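You operate a simulated robot arm through the tools that you are given. There is no shell and no other tool.

Carry out the task below with a simulated robot arm. There is one attempt and no reset: what you move stays moved.

## Task
Tighten the hinge screw on the cabinet top, then try the small door by the counter.
Fine: open and shut that door; the driver goes back in its cup.

The check looks at the end state, three seconds after you hand in, the way a careful person would. Anything else that was tipped, shoved, dropped, spilled or broken makes it a failure.

## Robot
A 7-joint arm with a two-finger parallel gripper, fixed in place. Base frame: the origin is at the foot of the arm, x ahead of it, y to its left, z up. Units: mm, degrees, N and s.
Its first joint turns from -166.0 to 166.0 degrees. Payload 4.4 kg.
The tool frame sits at the grasp point between the pads (the TCP): z along the fingers, y along the line on which they close. The tips reach 23 mm beyond it. Largest opening 94 mm; finger width 38, thickness 10; the body of the gripper, 54 by 96 mm, starts 39 mm behind the TCP.
Orientation is that of the tool frame in the base frame, as a unit quaternion [w, x, y, z]. With the fingers straight down and closing along the base's y, the tool's x points along the base's -x, its y along +y and its z along -z.

## Interface
- The arm moves only by the tool apply_moves. Its argument "commands" is a list of rows, each an object of numbers (a shift or turn left out is 0, a gripper value left out holds the last): "x", "y", "z": the shift along the tool's x, y, z in units of 100 mm (1.0 is 100 mm); "ax", "ay", "az": the turn, a rotation vector about the tool's x, y, z in units of 120 degrees (1.0 is 120 degrees); "gripper": the gripper command, from -1 (shut) to 1 (fully open), values between in proportion. In form: [{"x": .., "y": .., "z": .., "ax": .., "ay": .., "az": .., "gripper": ..}, ...]. A call has 1 to 20 rows; each row is the pose to reach, as a shift and turn from the pose commanded when the call began, along the tool's axes at that moment. A call with a number of a shift or a turn outside -1 to 1 is refused whole. Rows are played at 5 a second. More than 50 mm and 8.6 degrees between two rows, or a gripper value outside its range, and nothing of the call is played. Where a pose cannot be reached the arm comes as near as it can. A force on the tool above 90 N (or 10 N above the force at the start of the call, whichever is more), or a blocked arm, ends the call early, and 0.2 s more pass. Each finger travels about 72 mm/s and halts on what it meets, pressing with about 22 N; the grip force reading is that of the motor and also rises with nothing between the fingers. The clock runs only during rows and for 0.2 s after the last one: add rows that repeat a pose to give the fingers time. It gives the time, the measured TCP pose, the force on the tool (base axes), the opening and the grip force at its end, in the units of the frame above (readings bear some noise), with the torque about the TCP (base axes, N m) and any sound that the robot's microphone picked up.
- Cameras (640 x 400 px; columns grow to the right, rows downward): "scene" is fixed at [50.4, 647.4, 1804.6]; the picture's right is [-0.57, -0.82, 0.00], its down [-0.45, 0.31, -0.84] and it looks along [0.69, -0.47, -0.55] (base axes); focal length 321 px, centre (320, 200). "wrist" rides on the gripper at [86, 16, -74] in the tool frame; the picture's right is [-0.18, 0.98, 0.00], its down [-0.58, -0.11, -0.81] and it looks along [-0.79, -0.15, 0.59] (tool axes); focal length 243 px, centre (320, 200). There is no depth. A picture from a camera that has moved, and an enlarged one, comes with that camera's place and axes in the base frame and with its lens.
- camera(camera): a new picture of that camera. The clock stands still meanwhile.
- enlarge(camera, box): a new picture of the part [left, top, right, bottom] of that camera's present view, enlarged. The clock stands still meanwhile.
- hand_in(): hands the job in; it is judged then, once.

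Nothing tells you positions but the pictures and the camera data. Unless the task says otherwise, let go and move clear before handing in.

The tools are called after "Request:" as name(argument=value, ...) on one line, values as JSON. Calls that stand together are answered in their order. apply_moves: Moves the arm, as the interface text tells. Its arguments: {"type":"object","properties":{"commands":{"type":"array","items":{"type":"object","properties":{"x":{"type":"number"},"y":{"type":"number"},"z":{"type":"number"},"ax":{"type":"number"},"ay":{"type":"number"},"az":{"type":"number"},"gripper":{"type":"number"}}}}},"required":["commands"]} The other tools are called the same way: camera (camera) takes a picture; enlarge (camera, box) takes an enlarged picture of a part of a camera's view; hand_in () hands the job in.

At the start:

```text
time: 0.0
position: [675.9, 324.1, 1515.7]
tool_rot: [0.0, 0.0, 1.0, 0.0]
ft_force: [0.7, -0.9, -0.4]
wrist_torque: [-0.03, 0.02, -0.01]
grip_width: 93.9
finger_force: 0.1
```

scene: 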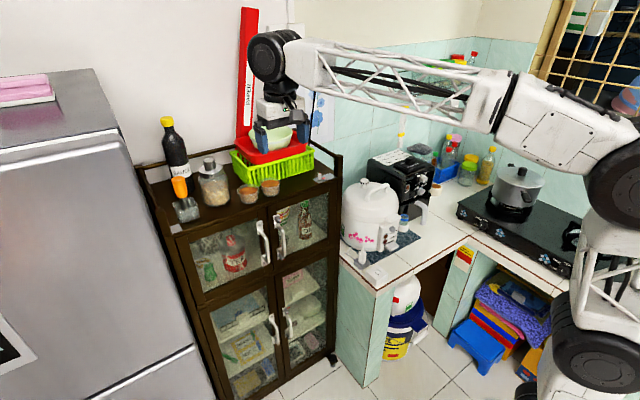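
wrist: 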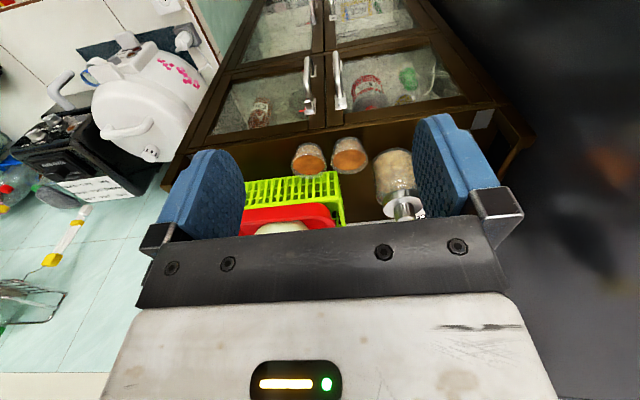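

I see a cabinet with four glass doors, a screwdriver with an orange handle in a glass cup at the left of its top, and small fittings on the top. I'll look closer before I move.

Request:
enlarge(camera="scene", box=[130, 100, 350, 240])

Request:
enlarge(camera="scene", box=[150, 160, 250, 225])

Request:
enlarge(camera="scene", box=[240, 160, 350, 230])

Request:
enlarge(camera="scene", box=[180, 190, 360, 390])

Request:
enlarge(camera="wrist", box=[160, 0, 560, 240])

```text
2.86 times, centred on (240, 170) of scene
camera zoom: at [50.4, 647.4, 1804.6], right [-0.57, -0.82, 0.0], down [-0.45, 0.31, -0.84], along [0.69, -0.47, -0.55], focal length 917 px, centre (549, 286)
```

zoom: 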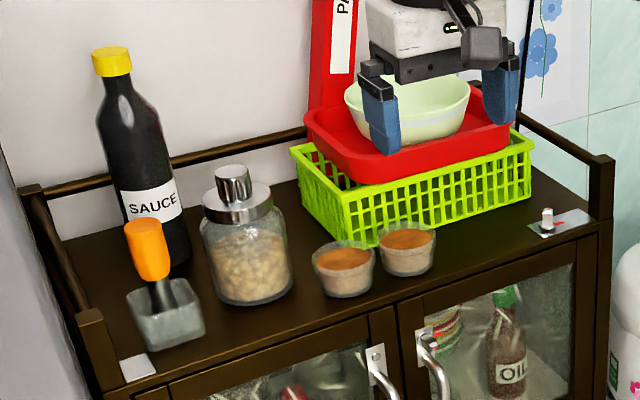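

```text
6.15 times, centred on (200, 192) of scene
camera zoom: at [50.4, 647.4, 1804.6], right [-0.57, -0.82, 0.0], down [-0.45, 0.31, -0.84], along [0.69, -0.47, -0.55], focal length 1975 px, centre (1058, 246)
```

zoom: 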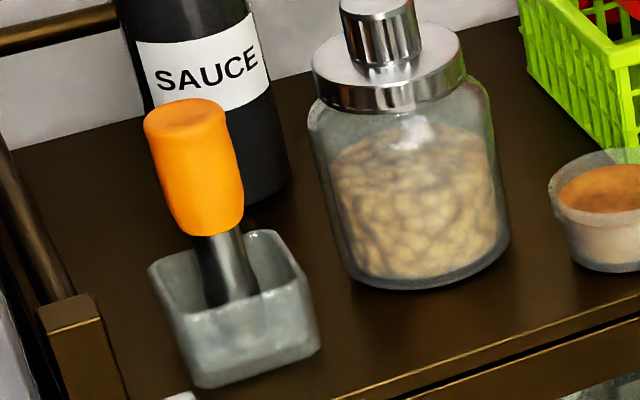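

```text
5.71 times, centred on (295, 195) of scene
camera zoom: at [50.4, 647.4, 1804.6], right [-0.57, -0.82, 0.0], down [-0.45, 0.31, -0.84], along [0.69, -0.47, -0.55], focal length 1834 px, centre (463, 229)
```

zoom: 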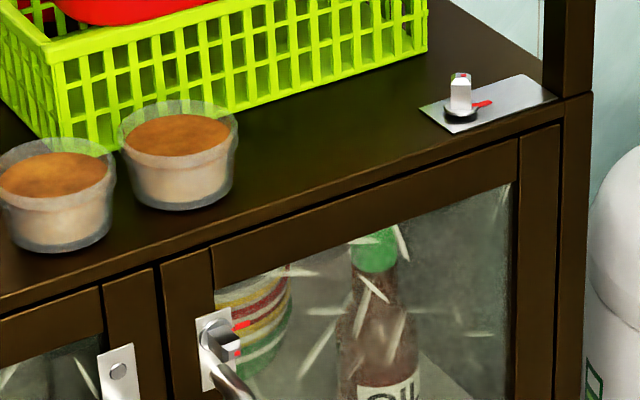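

```text
2.00 times, centred on (270, 290) of scene
camera zoom: at [50.4, 647.4, 1804.6], right [-0.57, -0.82, 0.0], down [-0.45, 0.31, -0.84], along [0.69, -0.47, -0.55], focal length 642 px, centre (420, 20)
```

zoom: 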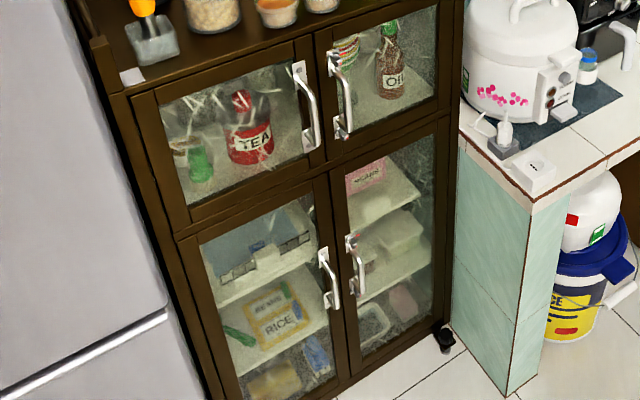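

```text
1.60 times, centred on (360, 120) of wrist
camera zoom: at [587.9, 341.4, 1591.4], right [0.18, 0.98, 0.0], down [0.58, -0.11, 0.81], along [0.79, -0.15, -0.59], focal length 388 px, centre (256, 328)
```

zoom: 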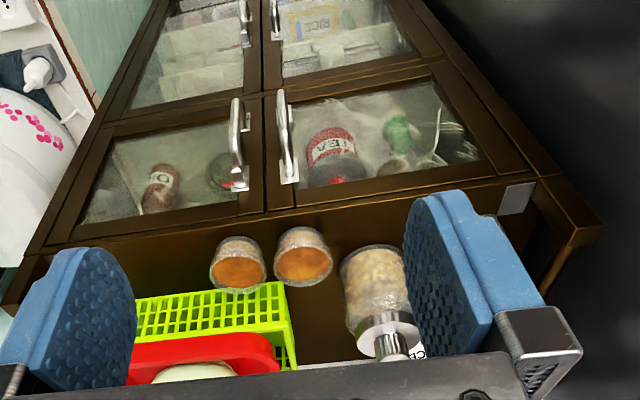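

The cabinet top comes out at about z≈1215 with its front edge near x≈865. The driver cup is around (940, 528) and the screw around (896, 68). I'll move the wrist camera sideways at this height for a better look at the cup.

Request:
apply_moves(commands=[{"y": 0.3}, {"y": 0.6}, {"y": 1.0}, {"y": 1.0}])

Request:
apply_moves(commands=[{"y": 0.3}, {"y": 0.6}, {"y": 1.0}, {"y": 1.0}])

Request:
camera(camera="wrist")

Request:
camera(camera="scene")

```text
time: 1.0
position: [676.2, 425.6, 1516.6]
tool_rot: [0.0, 0.001, 1.0, 0.0]
ft_force: [-0.6, 0.6, -0.7]
wrist_torque: [0.05, -0.02, 0.02]
grip_width: 94.0
finger_force: 0.0
```

```text
time: 2.0
position: [676.9, 525.5, 1515.6]
tool_rot: [-0.001, 0.0, 1.0, -0.001]
ft_force: [-0.2, -0.1, 0.1]
wrist_torque: [0.01, -0.02, -0.01]
grip_width: 94.3
finger_force: 0.1
```

```text
taken
camera wrist: at [588.9, 542.2, 1591.1], right [0.18, 0.98, 0.0], down [0.58, -0.11, 0.81], along [0.79, -0.15, -0.59], focal length 243 px, centre (320, 200)
```

wrist: 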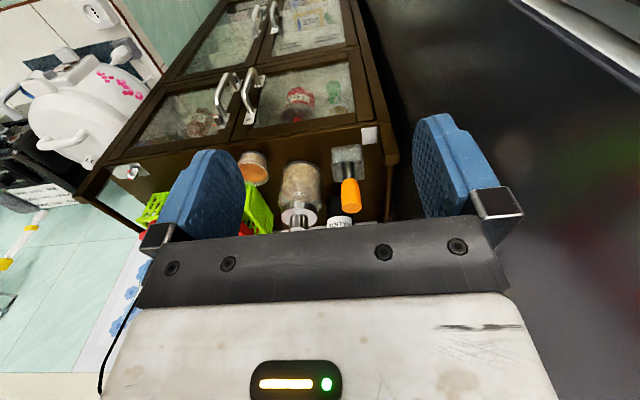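

```text
taken
```

scene: 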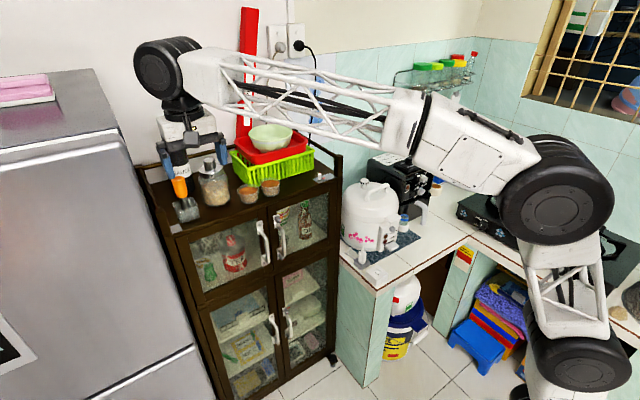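

Request:
enlarge(camera="wrist", box=[240, 110, 420, 230])

Request:
enlarge(camera="wrist", box=[100, 60, 280, 180])

Request:
enlarge(camera="wrist", box=[110, 150, 160, 185])

```text
3.33 times, centred on (330, 170) of wrist
camera zoom: at [588.9, 542.2, 1591.1], right [0.18, 0.98, 0.0], down [0.58, -0.11, 0.81], along [0.79, -0.15, -0.59], focal length 809 px, centre (287, 300)
```

zoom: 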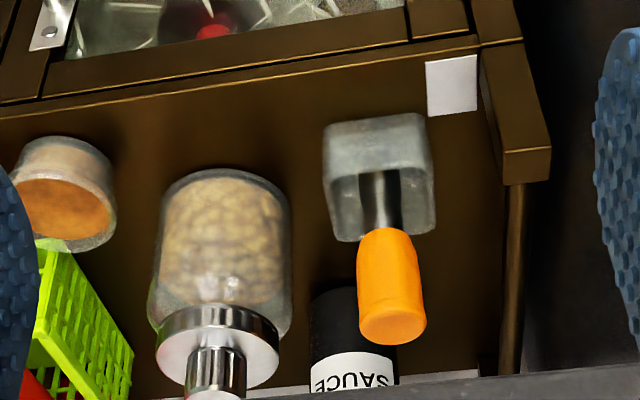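

```text
3.33 times, centred on (190, 120) of wrist
camera zoom: at [588.9, 542.2, 1591.1], right [0.18, 0.98, 0.0], down [0.58, -0.11, 0.81], along [0.79, -0.15, -0.59], focal length 809 px, centre (753, 467)
```

zoom: 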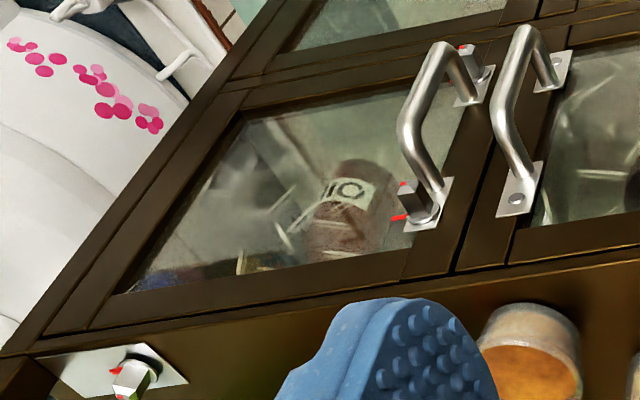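

```text
11.43 times, centred on (135, 168) of wrist
camera zoom: at [588.9, 542.2, 1591.1], right [0.18, 0.98, 0.0], down [0.58, -0.11, 0.81], along [0.79, -0.15, -0.59], focal length 2773 px, centre (2434, 571)
```

zoom: 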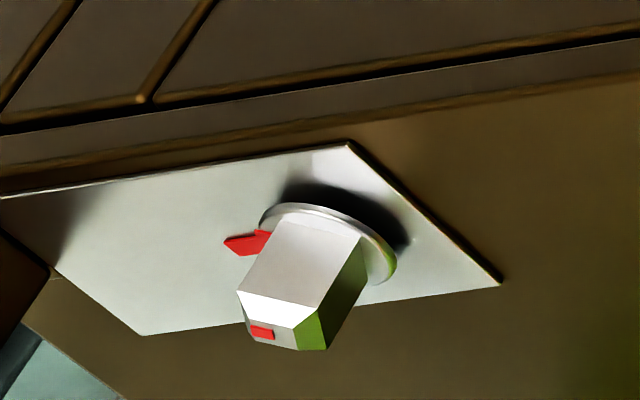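

Request:
enlarge(camera="wrist", box=[205, 65, 265, 130])

Request:
enlarge(camera="scene", box=[265, 205, 300, 260])

Request:
enlarge(camera="scene", box=[305, 165, 345, 190])

Request:
enlarge(camera="scene", box=[165, 165, 215, 235])

```text
6.15 times, centred on (235, 98) of wrist
camera zoom: at [588.9, 542.2, 1591.1], right [0.18, 0.98, 0.0], down [0.58, -0.11, 0.81], along [0.79, -0.15, -0.59], focal length 1493 px, centre (843, 831)
```

zoom: 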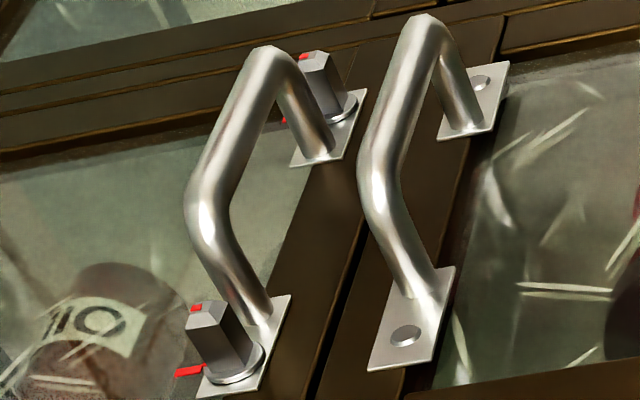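

```text
7.27 times, centred on (282, 232) of scene
camera zoom: at [50.4, 647.4, 1804.6], right [-0.57, -0.82, 0.0], down [-0.45, 0.31, -0.84], along [0.69, -0.47, -0.55], focal length 2335 px, centre (593, -36)
```

zoom: 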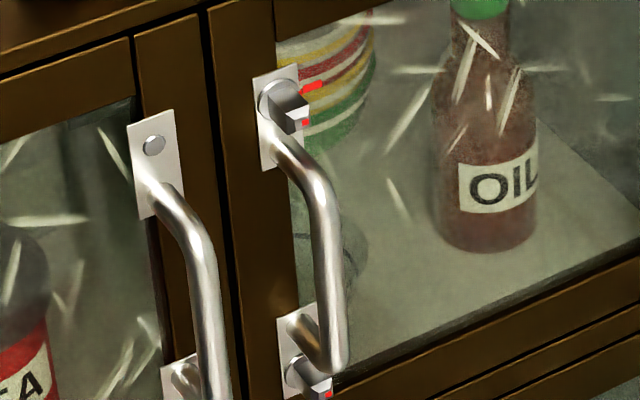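

```text
16.00 times, centred on (325, 178) of scene
camera zoom: at [50.4, 647.4, 1804.6], right [-0.57, -0.82, 0.0], down [-0.45, 0.31, -0.84], along [0.69, -0.47, -0.55], focal length 5136 px, centre (240, 560)
```

zoom: 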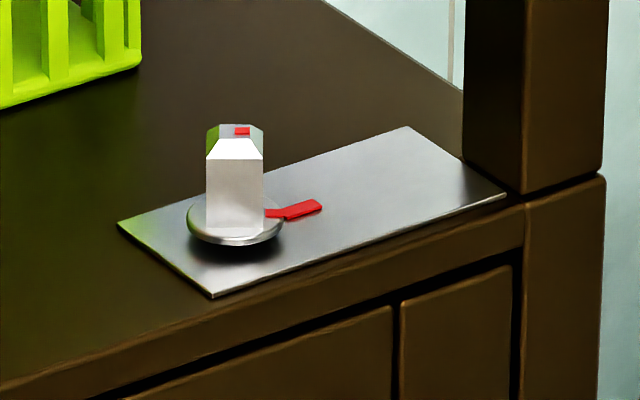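

```text
5.71 times, centred on (190, 200) of scene
camera zoom: at [50.4, 647.4, 1804.6], right [-0.57, -0.82, 0.0], down [-0.45, 0.31, -0.84], along [0.69, -0.47, -0.55], focal length 1834 px, centre (1063, 200)
```

zoom: 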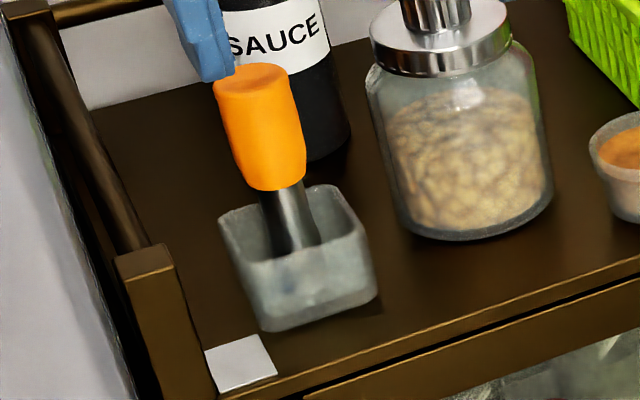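

The driver handle looks about 37 mm wide, standing in the cup near (967, 528) with its top around z≈1333. The nut jar is close beside it on the -y side. I'll move forward at this height to test the reach and get a closer view.

Request:
apply_moves(commands=[{"x": -0.3}, {"x": -0.6}, {"x": -1.0}, {"x": -1.0}])

Request:
camera(camera="wrist")

Request:
camera(camera="scene")

```text
time: 3.0
position: [778.0, 525.6, 1518.1]
tool_rot: [0.0, 0.0, 1.0, 0.0]
ft_force: [0.0, -0.3, 0.8]
wrist_torque: [-0.03, 0.0, 0.02]
grip_width: 94.0
finger_force: 0.1
```

```text
taken
camera wrist: at [690.2, 542.1, 1592.5], right [0.18, 0.98, 0.0], down [0.58, -0.11, 0.81], along [0.79, -0.15, -0.59], focal length 243 px, centre (320, 200)
```

wrist: 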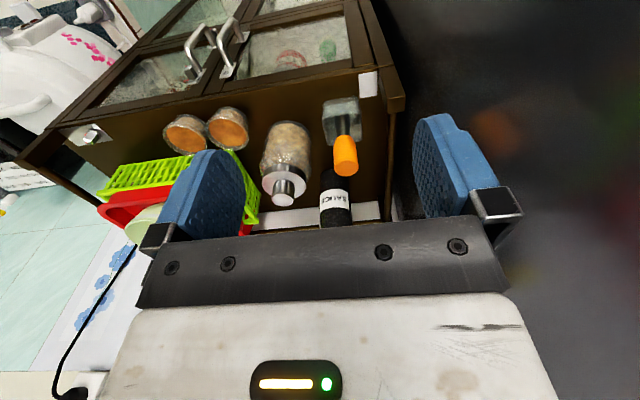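

```text
taken
```

scene: 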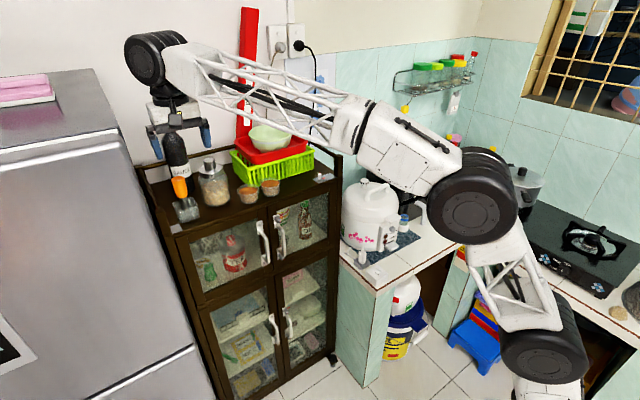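

Request:
enlarge(camera="wrist", box=[250, 80, 410, 230])

Request:
apply_moves(commands=[{"x": -0.3}, {"x": -0.6}, {"x": -0.9}, {"x": -0.9}])

Request:
camera(camera="wrist")

Request:
enlarge(camera="wrist", box=[250, 80, 410, 230])

```text
2.67 times, centred on (330, 155) of wrist
camera zoom: at [690.2, 542.1, 1592.5], right [0.18, 0.98, 0.0], down [0.58, -0.11, 0.81], along [0.79, -0.15, -0.59], focal length 647 px, centre (293, 320)
```

zoom: 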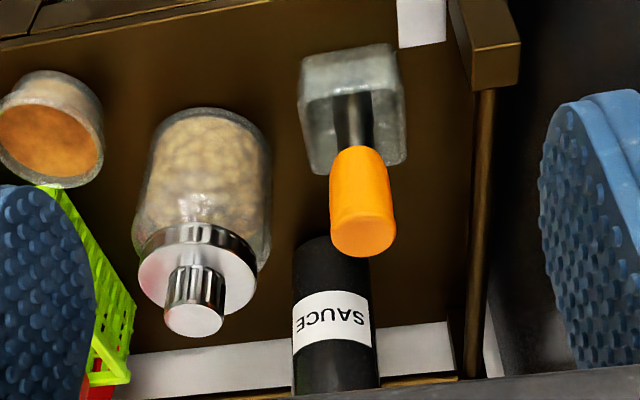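

```text
time: 4.0
position: [866.1, 524.4, 1517.6]
tool_rot: [-0.001, 0.0, 1.0, 0.001]
ft_force: [0.3, 0.8, 0.1]
wrist_torque: [0.0, 0.05, 0.02]
grip_width: 94.1
finger_force: 0.0
```

```text
taken
camera wrist: at [778.7, 541.1, 1593.0], right [0.18, 0.98, 0.0], down [0.58, -0.11, 0.81], along [0.79, -0.15, -0.59], focal length 243 px, centre (320, 200)
```

wrist: 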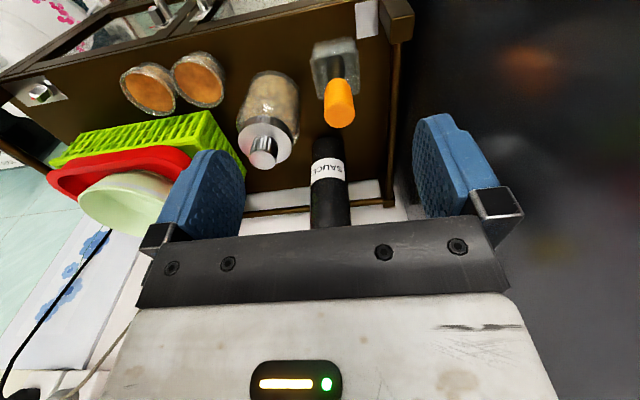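

```text
2.67 times, centred on (330, 155) of wrist
camera zoom: at [778.7, 541.1, 1593.0], right [0.18, 0.98, 0.0], down [0.58, -0.11, 0.81], along [0.79, -0.15, -0.59], focal length 647 px, centre (293, 320)
```

zoom: 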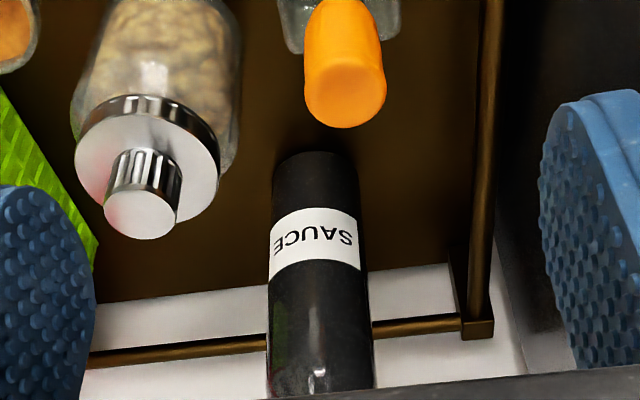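

The handle top triangulates to about (953, 531, 1344) and the jar to (986, 426), so I have room with the fingers partly open. I'll move above the driver with the fingers at about 70 mm.

Request:
apply_moves(commands=[{"x": -0.28, "y": 0.02, "gripper": 0.5}, {"x": -0.56, "y": 0.04, "gripper": 0.5}, {"x": -0.84, "y": 0.065, "gripper": 0.5}, {"x": -0.84, "y": 0.065, "gripper": 0.5}])

Request:
camera(camera="scene")

Request:
camera(camera="wrist")

```text
time: 5.0
position: [930.7, 526.0, 1506.2]
tool_rot: [0.0, 0.0, 1.0, 0.001]
ft_force: [-0.4, -0.3, 0.0]
wrist_torque: [0.0, -0.02, -0.02]
grip_width: 70.6
finger_force: 0.1
out of reach, approached as far as the arm can: row 2, 3, 4
```

```text
taken
```

scene: 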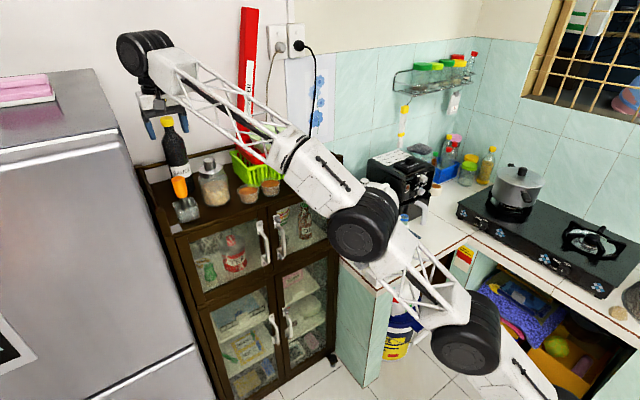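

```text
taken
camera wrist: at [843.2, 540.9, 1581.8], right [0.18, 0.98, 0.0], down [0.58, -0.11, 0.81], along [0.79, -0.15, -0.59], focal length 243 px, centre (320, 200)
```

wrist: 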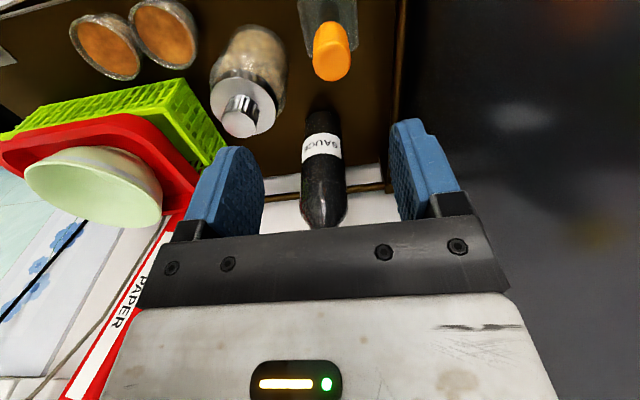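

At this height the arm is at its reach limit, but lower down it should reach further, so I'll descend.

Request:
apply_moves(commands=[{"z": 0.3}, {"z": 0.6}, {"z": 0.9}, {"z": 0.9}])

Request:
camera(camera="wrist")

Request:
enlarge(camera="scene", box=[120, 60, 260, 240])

```text
time: 6.0
position: [932.2, 525.9, 1415.3]
tool_rot: [0.0, 0.0, 1.0, 0.001]
ft_force: [-0.2, 0.7, -0.3]
wrist_torque: [-0.01, 0.05, -0.01]
grip_width: 70.4
finger_force: 0.1
```

```text
taken
camera wrist: at [844.9, 541.0, 1490.1], right [0.18, 0.98, 0.0], down [0.58, -0.11, 0.81], along [0.79, -0.15, -0.59], focal length 243 px, centre (320, 200)
```

wrist: 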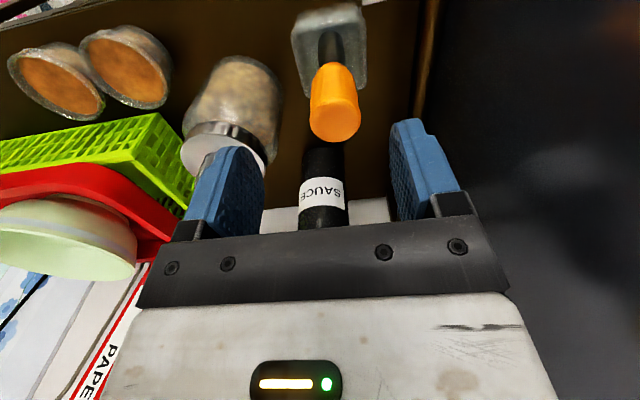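

```text
2.22 times, centred on (190, 150) of scene
camera zoom: at [50.4, 647.4, 1804.6], right [-0.57, -0.82, 0.0], down [-0.45, 0.31, -0.84], along [0.69, -0.47, -0.55], focal length 713 px, centre (609, 311)
```

zoom: 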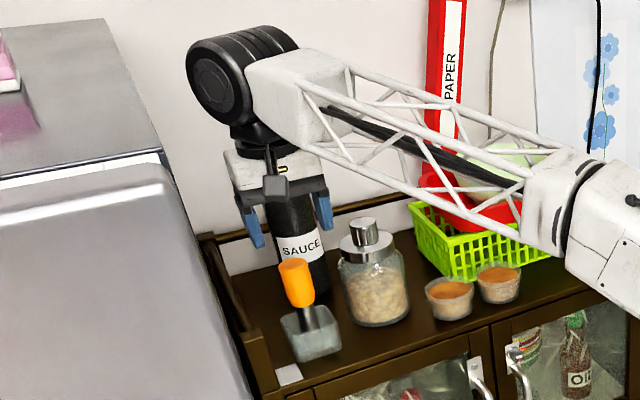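

Request:
enlarge(camera="wrist", box=[270, 0, 400, 150])

```text
2.67 times, centred on (335, 75) of wrist
camera zoom: at [844.9, 541.0, 1490.1], right [0.18, 0.98, 0.0], down [0.58, -0.11, 0.81], along [0.79, -0.15, -0.59], focal length 647 px, centre (280, 533)
```

zoom: 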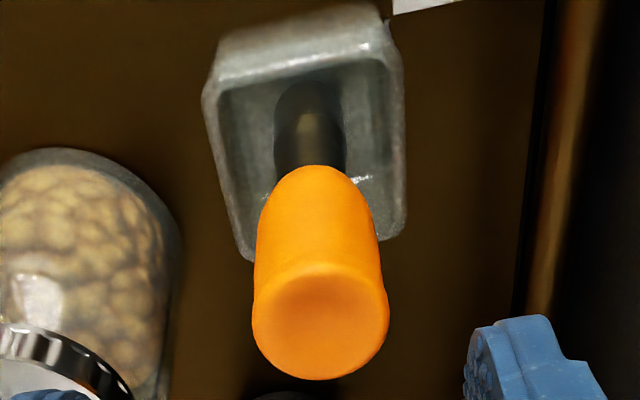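

Request:
apply_moves(commands=[{"x": -0.09, "y": 0.035, "z": 0.2}, {"x": -0.18, "y": 0.07, "z": 0.35}, {"x": -0.18, "y": 0.07, "z": 0.35}])

Request:
camera(camera="wrist")

Request:
enlarge(camera="scene", box=[140, 120, 240, 240])

```text
time: 6.8
position: [950.5, 532.8, 1380.4]
tool_rot: [0.0, 0.0, 1.0, 0.0]
ft_force: [-0.8, -0.2, 0.4]
wrist_torque: [-0.03, -0.03, 0.02]
grip_width: 70.6
finger_force: 0.1
```

```text
taken
camera wrist: at [862.4, 548.9, 1455.3], right [0.18, 0.98, 0.0], down [0.58, -0.11, 0.81], along [0.79, -0.15, -0.59], focal length 243 px, centre (320, 200)
```

wrist: 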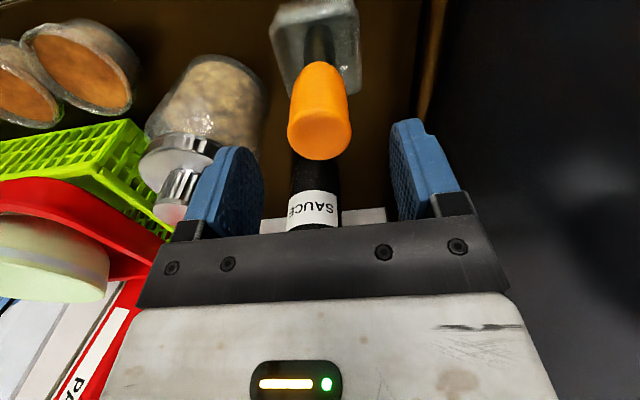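

```text
3.33 times, centred on (190, 180) of scene
camera zoom: at [50.4, 647.4, 1804.6], right [-0.57, -0.82, 0.0], down [-0.45, 0.31, -0.84], along [0.69, -0.47, -0.55], focal length 1070 px, centre (753, 267)
```

zoom: 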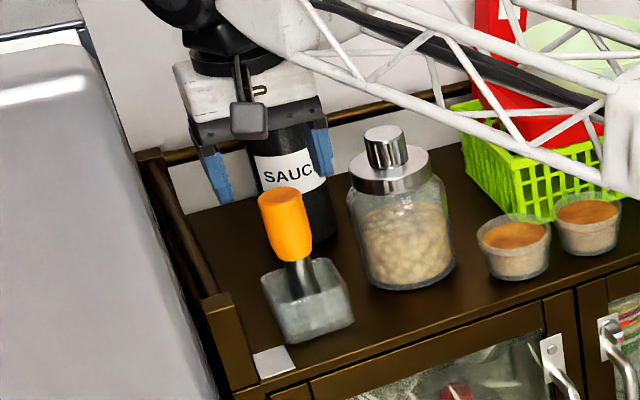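

The fingers straddle the handle and both views agree on centring, so I'll descend and grip.

Request:
apply_moves(commands=[{"z": 0.2}, {"z": 0.4}, {"z": 0.61}, {"z": 0.61}])

Request:
enlarge(camera="scene", box=[140, 120, 240, 240])

Request:
camera(camera="wrist")

```text
time: 7.8
position: [949.4, 532.1, 1321.2]
tool_rot: [0.0, 0.0, 1.0, 0.0]
ft_force: [-0.4, -1.2, 0.2]
wrist_torque: [0.03, 0.04, 0.02]
grip_width: 70.6
finger_force: 0.2
```

```text
3.33 times, centred on (190, 180) of scene
camera zoom: at [50.4, 647.4, 1804.6], right [-0.57, -0.82, 0.0], down [-0.45, 0.31, -0.84], along [0.69, -0.47, -0.55], focal length 1070 px, centre (753, 267)
```

zoom: 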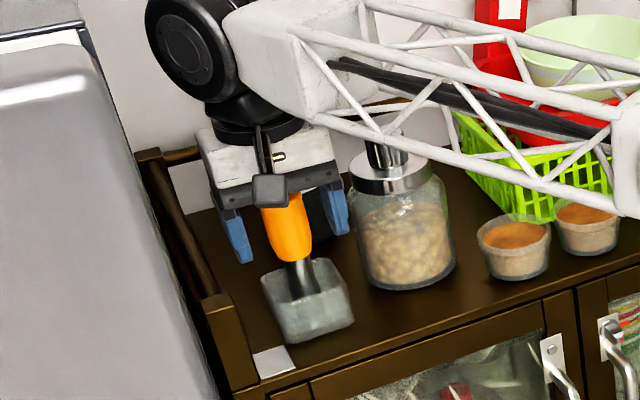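

```text
taken
camera wrist: at [861.5, 548.0, 1396.2], right [0.18, 0.98, 0.0], down [0.58, -0.11, 0.81], along [0.79, -0.15, -0.59], focal length 243 px, centre (320, 200)
```

wrist: 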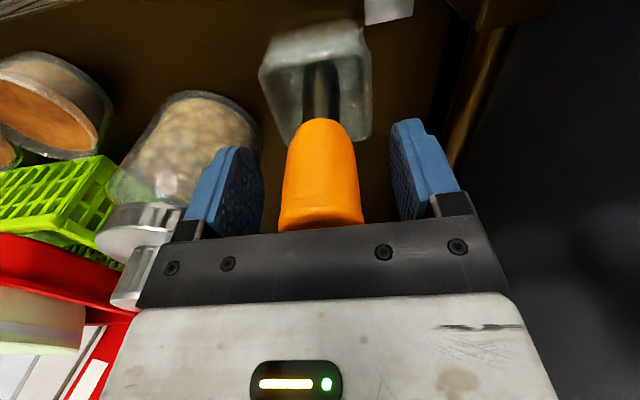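

Request:
apply_moves(commands=[{"gripper": 0.2}, {"gripper": -0.1}, {"gripper": -0.4}, {"gripper": -1}, {"gripper": -1}, {"gripper": -1}])

Request:
camera(camera="wrist")

Request:
enlarge(camera="scene", box=[140, 120, 240, 240])

```text
time: 9.2
position: [949.8, 532.8, 1320.9]
tool_rot: [0.0, -0.001, 1.0, -0.001]
ft_force: [1.1, -0.7, 0.5]
wrist_torque: [-0.04, 0.04, -0.01]
grip_width: 35.4
finger_force: 22.2
```

```text
taken
camera wrist: at [861.6, 548.1, 1396.4], right [0.18, 0.98, 0.0], down [0.58, -0.11, 0.81], along [0.79, -0.15, -0.59], focal length 243 px, centre (320, 200)
```

wrist: 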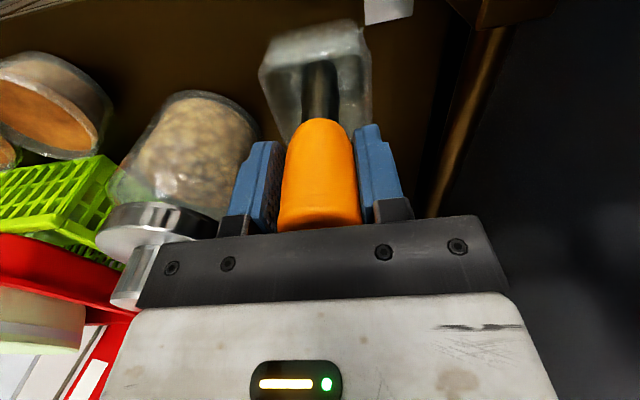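

```text
3.33 times, centred on (190, 180) of scene
camera zoom: at [50.4, 647.4, 1804.6], right [-0.57, -0.82, 0.0], down [-0.45, 0.31, -0.84], along [0.69, -0.47, -0.55], focal length 1070 px, centre (753, 267)
```

zoom: 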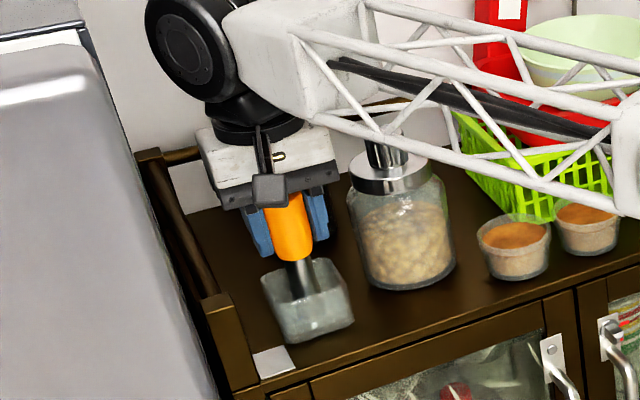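

I have it gripped at 35 mm, and the return pose is about (950, 533, 1321). I'll lift straight up slowly.

Request:
apply_moves(commands=[{"z": -0.1}, {"z": -0.25}, {"z": -0.4}, {"z": -0.55}, {"z": -0.7}, {"z": -0.85}, {"z": -0.85}])

Request:
camera(camera="wrist")

Request:
enlarge(camera="scene", box=[140, 120, 240, 240])

```text
time: 10.8
position: [947.9, 532.1, 1405.4]
tool_rot: [0.0, -0.001, 1.0, 0.0]
ft_force: [-0.6, -0.3, -1.5]
wrist_torque: [-0.02, -0.02, -0.02]
grip_width: 35.4
finger_force: 22.1
```

```text
taken
camera wrist: at [860.9, 548.6, 1480.9], right [0.18, 0.98, 0.0], down [0.58, -0.11, 0.81], along [0.79, -0.15, -0.59], focal length 243 px, centre (320, 200)
```

wrist: 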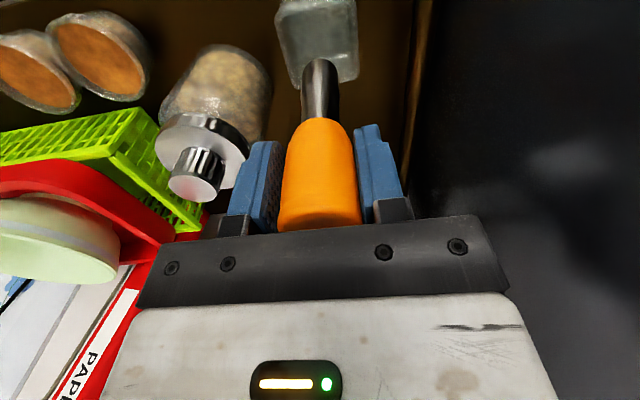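

```text
3.33 times, centred on (190, 180) of scene
camera zoom: at [50.4, 647.4, 1804.6], right [-0.57, -0.82, 0.0], down [-0.45, 0.31, -0.84], along [0.69, -0.47, -0.55], focal length 1070 px, centre (753, 267)
```

zoom: 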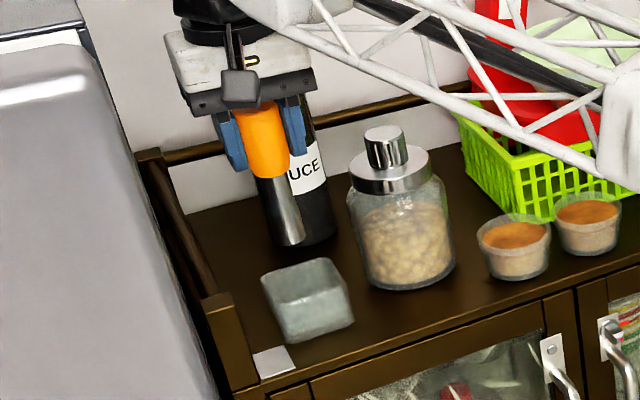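

The driver is out, and its tip hangs about 104 mm below the TCP. I'll back off from the cabinet, carry it across in front at a safe height, and line up with the screw.

Request:
apply_moves(commands=[{"x": 0.25, "z": -0.1}, {"x": 0.5, "z": -0.3}, {"x": 0.75, "z": -0.45}, {"x": 1.0, "z": -0.5}])

Request:
apply_moves(commands=[{"x": 0.2, "y": -0.25}, {"x": 0.4, "y": -0.5}, {"x": 0.6, "y": -0.75}, {"x": 0.8, "y": -1.0}])

Request:
apply_moves(commands=[{"y": -0.33}, {"y": -0.66}, {"y": -1.0}])

Request:
apply_moves(commands=[{"y": -0.33}, {"y": -0.66}, {"y": -1.0}, {"y": -1.0}])

Request:
camera(camera="wrist")

Request:
camera(camera="scene")

```text
time: 11.8
position: [848.9, 532.9, 1454.0]
tool_rot: [-0.001, 0.0, 1.0, -0.001]
ft_force: [-0.3, 1.5, -2.3]
wrist_torque: [-0.01, 0.0, 0.01]
grip_width: 35.7
finger_force: 22.4
```

```text
time: 12.8
position: [769.9, 432.0, 1453.6]
tool_rot: [0.0, 0.0, 1.0, -0.001]
ft_force: [0.3, -0.5, -2.1]
wrist_torque: [0.01, 0.04, 0.01]
grip_width: 35.6
finger_force: 21.9
```

```text
time: 13.6
position: [768.0, 332.0, 1454.1]
tool_rot: [0.0, 0.0, 1.0, 0.0]
ft_force: [-0.1, -0.9, -1.6]
wrist_torque: [0.02, -0.01, 0.0]
grip_width: 35.5
finger_force: 21.6
```

```text
time: 14.6
position: [770.5, 231.8, 1455.6]
tool_rot: [0.0, 0.0, 1.0, 0.0]
ft_force: [0.2, 0.4, -1.4]
wrist_torque: [0.0, 0.04, -0.02]
grip_width: 35.5
finger_force: 22.0
```

```text
taken
camera wrist: at [682.4, 247.6, 1530.2], right [0.18, 0.98, 0.0], down [0.58, -0.11, 0.81], along [0.79, -0.15, -0.59], focal length 243 px, centre (320, 200)
```

wrist: 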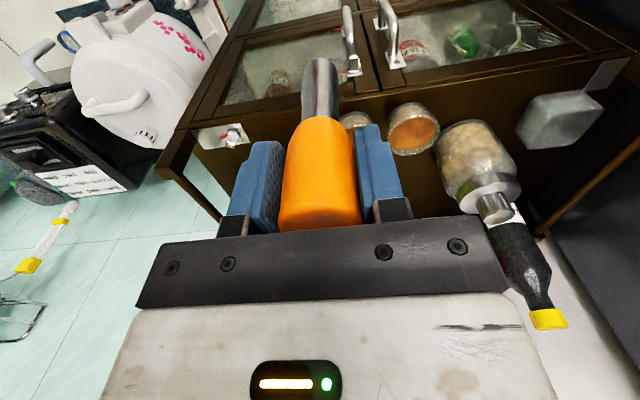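

```text
taken
```

scene: 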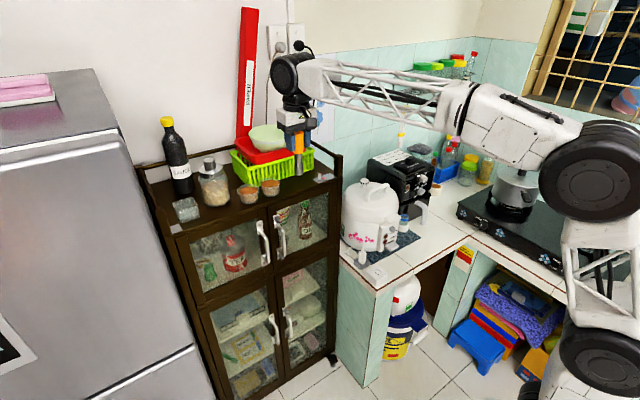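

Request:
enlarge(camera="wrist", box=[190, 110, 270, 160])

Request:
apply_moves(commands=[{"y": -0.33}, {"y": -0.66}, {"y": -1.0}, {"y": -1.0}])

Request:
enlarge(camera="wrist", box=[200, 30, 360, 140])

Request:
camera(camera="wrist")

```text
8.00 times, centred on (230, 135) of wrist
camera zoom: at [682.4, 247.6, 1530.2], right [0.18, 0.98, 0.0], down [0.58, -0.11, 0.81], along [0.79, -0.15, -0.59], focal length 1941 px, centre (1040, 720)
```

zoom: 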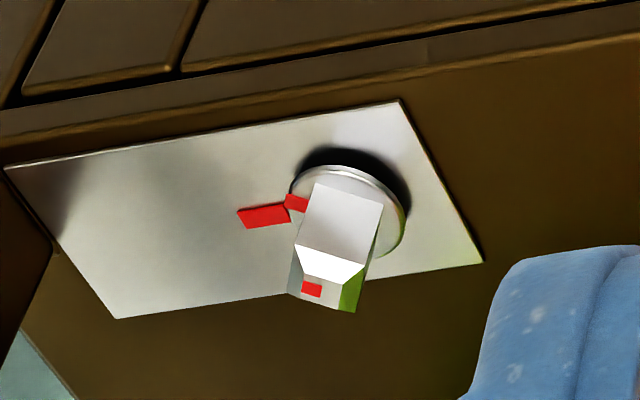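

```text
time: 15.6
position: [769.3, 132.1, 1457.1]
tool_rot: [0.001, 0.0, 1.0, 0.0]
ft_force: [0.7, -0.3, -1.6]
wrist_torque: [-0.02, -0.03, 0.03]
grip_width: 35.3
finger_force: 22.2
```

```text
3.64 times, centred on (280, 85) of wrist
camera zoom: at [681.4, 148.5, 1530.9], right [0.18, 0.98, 0.0], down [0.58, -0.11, 0.81], along [0.79, -0.15, -0.59], focal length 882 px, centre (466, 618)
```

zoom: 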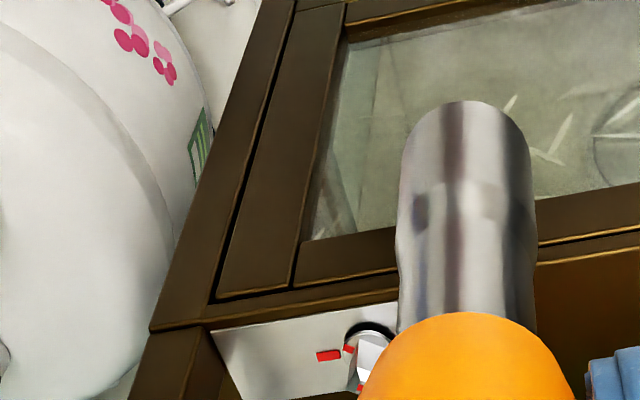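

```text
taken
camera wrist: at [681.4, 148.5, 1530.9], right [0.18, 0.98, 0.0], down [0.58, -0.11, 0.81], along [0.79, -0.15, -0.59], focal length 243 px, centre (320, 200)
```

wrist: 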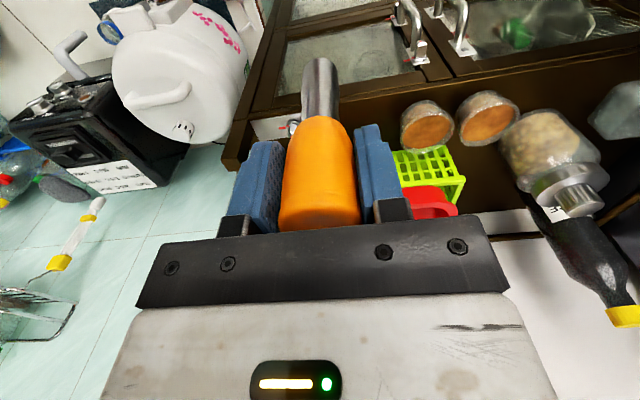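

The screw head is hexagonal with its top near (909, 60, 1238), and its flange sits about 4 mm above the plate with a red index mark, so it is loose. I'll bring the driver above it.

Request:
apply_moves(commands=[{"x": -0.3, "y": -0.24}, {"x": -0.6, "y": -0.48}, {"x": -0.9, "y": -0.72}, {"x": -0.9, "y": -0.72}])

Request:
apply_moves(commands=[{"x": -0.25, "z": 0.2}, {"x": -0.5, "z": 0.5}, {"x": -0.5, "z": 0.8}, {"x": -0.5, "z": 0.8}])

Request:
camera(camera="wrist")

Request:
enlarge(camera="wrist", box=[260, 0, 400, 140])

Request:
enlarge(camera="scene", box=[260, 100, 380, 200])

```text
time: 16.6
position: [859.7, 60.3, 1456.1]
tool_rot: [0.0, 0.0, 1.0, 0.0]
ft_force: [0.3, -0.4, -1.6]
wrist_torque: [0.01, 0.0, 0.01]
grip_width: 35.3
finger_force: 22.1
```

```text
time: 17.6
position: [908.9, 59.2, 1374.8]
tool_rot: [0.001, 0.0, 1.0, 0.001]
ft_force: [-0.2, -1.3, -1.7]
wrist_torque: [-0.03, 0.0, -0.01]
grip_width: 35.4
finger_force: 21.6
```

```text
taken
camera wrist: at [821.6, 76.6, 1449.6], right [0.18, 0.98, 0.0], down [0.58, -0.11, 0.81], along [0.79, -0.15, -0.59], focal length 243 px, centre (320, 200)
```

wrist: 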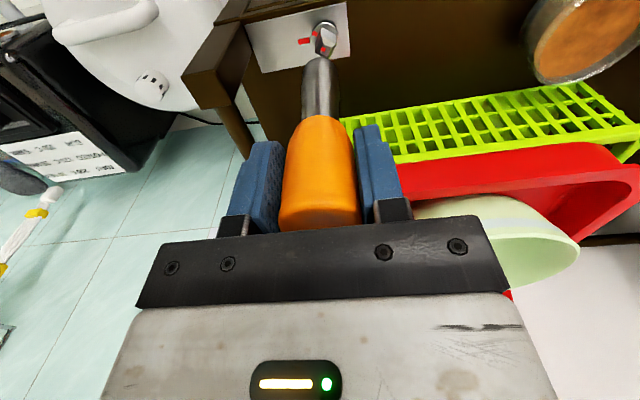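

```text
2.86 times, centred on (330, 70) of wrist
camera zoom: at [821.6, 76.6, 1449.6], right [0.18, 0.98, 0.0], down [0.58, -0.11, 0.81], along [0.79, -0.15, -0.59], focal length 693 px, centre (291, 571)
```

zoom: 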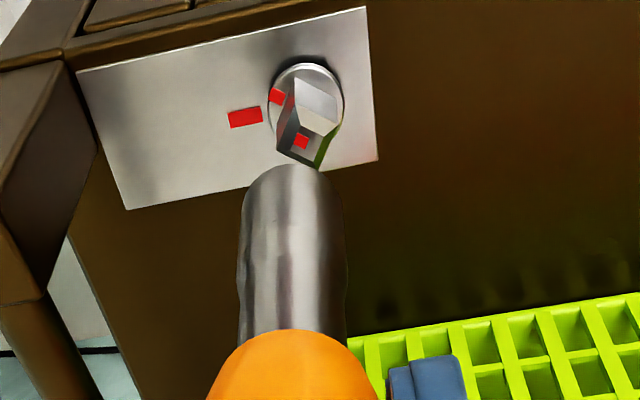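

```text
4.00 times, centred on (320, 150) of scene
camera zoom: at [50.4, 647.4, 1804.6], right [-0.57, -0.82, 0.0], down [-0.45, 0.31, -0.84], along [0.69, -0.47, -0.55], focal length 1284 px, centre (320, 400)
```

zoom: 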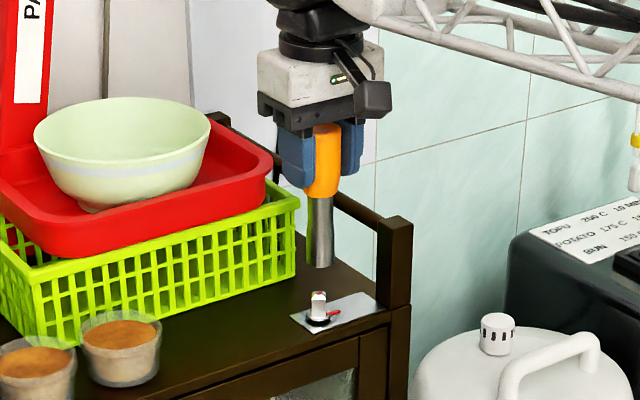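

Request:
enlarge(camera="wrist", box=[300, 15, 350, 65])

Request:
enlarge(camera="scene", box=[305, 150, 345, 190])

```text
8.00 times, centred on (325, 40) of wrist
camera zoom: at [821.6, 76.6, 1449.6], right [0.18, 0.98, 0.0], down [0.58, -0.11, 0.81], along [0.79, -0.15, -0.59], focal length 1941 px, centre (280, 1480)
```

zoom: 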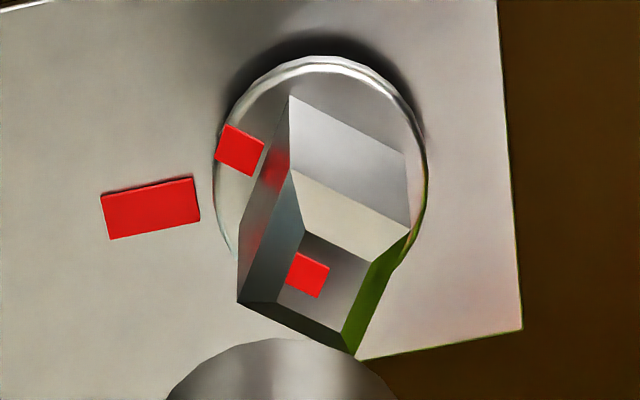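

```text
10.00 times, centred on (325, 170) of scene
camera zoom: at [50.4, 647.4, 1804.6], right [-0.57, -0.82, 0.0], down [-0.45, 0.31, -0.84], along [0.69, -0.47, -0.55], focal length 3210 px, centre (270, 500)
```

zoom: 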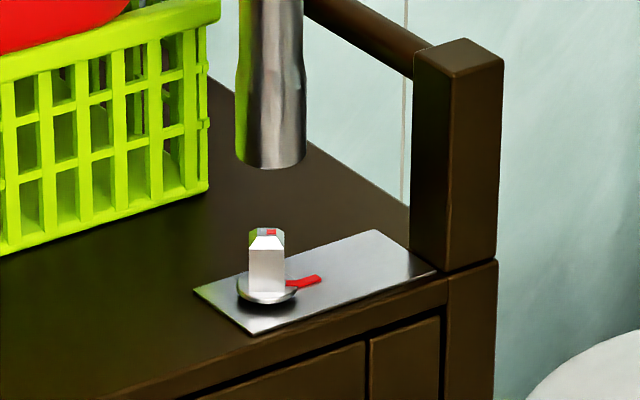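

The head is actually a chamfered square, about 13 mm across, with its corners near 10° and every 90° from there. The driver tip needs to shift about (-4, +5) mm, so I'll correct that and come down to about 10 mm above the head to re-check.

Request:
apply_moves(commands=[{"x": 0.04, "y": 0.05, "z": 0.0}, {"x": 0.04, "y": 0.05, "z": 0.12}, {"x": 0.04, "y": 0.05, "z": 0.22}, {"x": 0.04, "y": 0.05, "z": 0.22}])

Request:
enlarge(camera="wrist", box=[290, 15, 350, 75])

Request:
enlarge(camera="scene", box=[305, 155, 345, 185])

```text
time: 18.6
position: [904.4, 64.0, 1353.2]
tool_rot: [0.0, 0.001, 1.0, -0.001]
ft_force: [0.5, -0.2, -1.8]
wrist_torque: [0.0, -0.01, 0.03]
grip_width: 35.4
finger_force: 22.0
```

```text
6.67 times, centred on (320, 45) of wrist
camera zoom: at [816.7, 81.2, 1428.5], right [0.18, 0.98, 0.0], down [0.58, -0.11, 0.81], along [0.79, -0.15, -0.59], focal length 1618 px, centre (320, 1233)
```

zoom: 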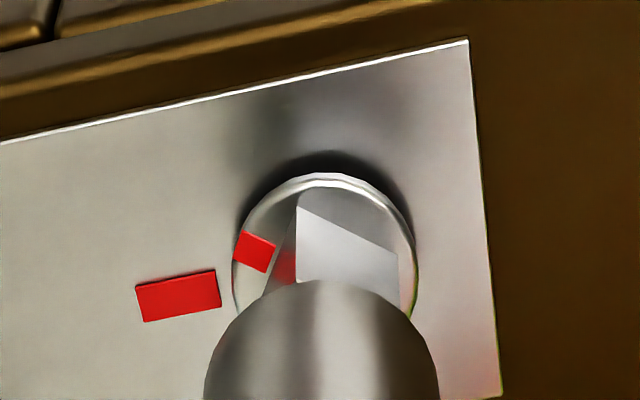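

```text
13.33 times, centred on (325, 170) of scene
camera zoom: at [50.4, 647.4, 1804.6], right [-0.57, -0.82, 0.0], down [-0.45, 0.31, -0.84], along [0.69, -0.47, -0.55], focal length 4280 px, centre (253, 600)
```

zoom: 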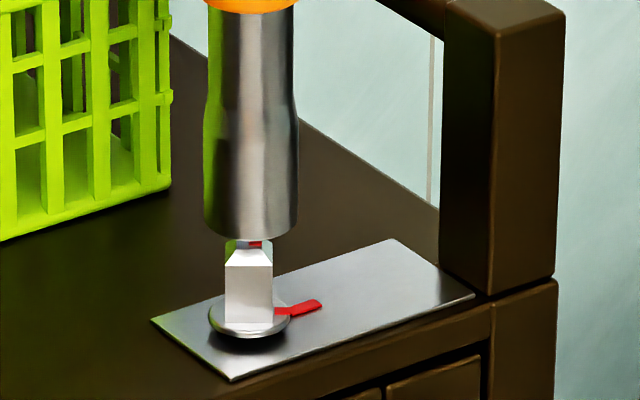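

The tip is now centred over the head to within about half a millimetre in both views. Next I'll raise it slightly and pre-wind the wrist counter-clockwise to get a long tightening stroke that keeps the camera away from the bowl.

Request:
apply_moves(commands=[{"z": -0.2}, {"z": -0.2, "az": -0.07}, {"z": -0.2, "az": -0.14}, {"z": -0.2, "az": -0.21}, {"z": -0.2, "az": -0.28}, {"z": -0.2, "az": -0.35}, {"z": -0.2, "az": -0.42}, {"z": -0.2, "az": -0.49}, {"z": -0.2, "az": -0.56}, {"z": -0.2, "az": -0.63}, {"z": -0.2, "az": -0.7}, {"z": -0.2, "az": -0.75}, {"z": -0.2, "az": -0.75}])

Request:
camera(camera="scene")

Request:
camera(camera="wrist")

```text
time: 21.4
position: [904.6, 64.9, 1372.0]
tool_rot: [0.0, 0.707, -0.707, 0.0]
ft_force: [0.0, -0.1, -1.5]
wrist_torque: [-0.03, -0.01, 0.01]
grip_width: 35.4
finger_force: 22.2
```

```text
taken
```

scene: 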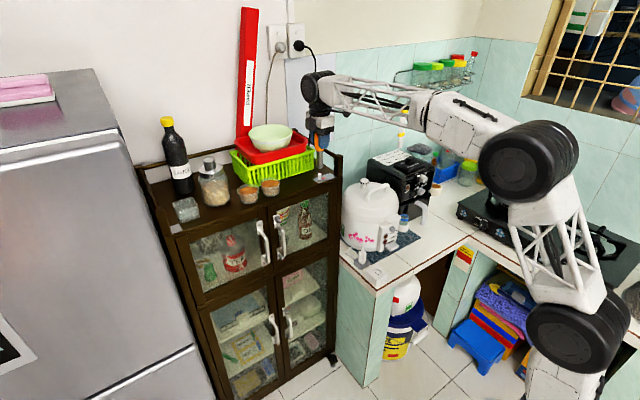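

```text
taken
camera wrist: at [887.6, -21.1, 1447.7], right [-0.98, 0.18, 0.0], down [0.11, 0.58, 0.81], along [0.15, 0.79, -0.59], focal length 243 px, centre (320, 200)
```

wrist: 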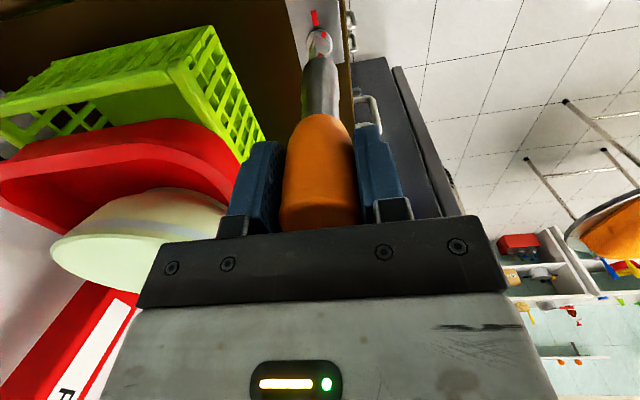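

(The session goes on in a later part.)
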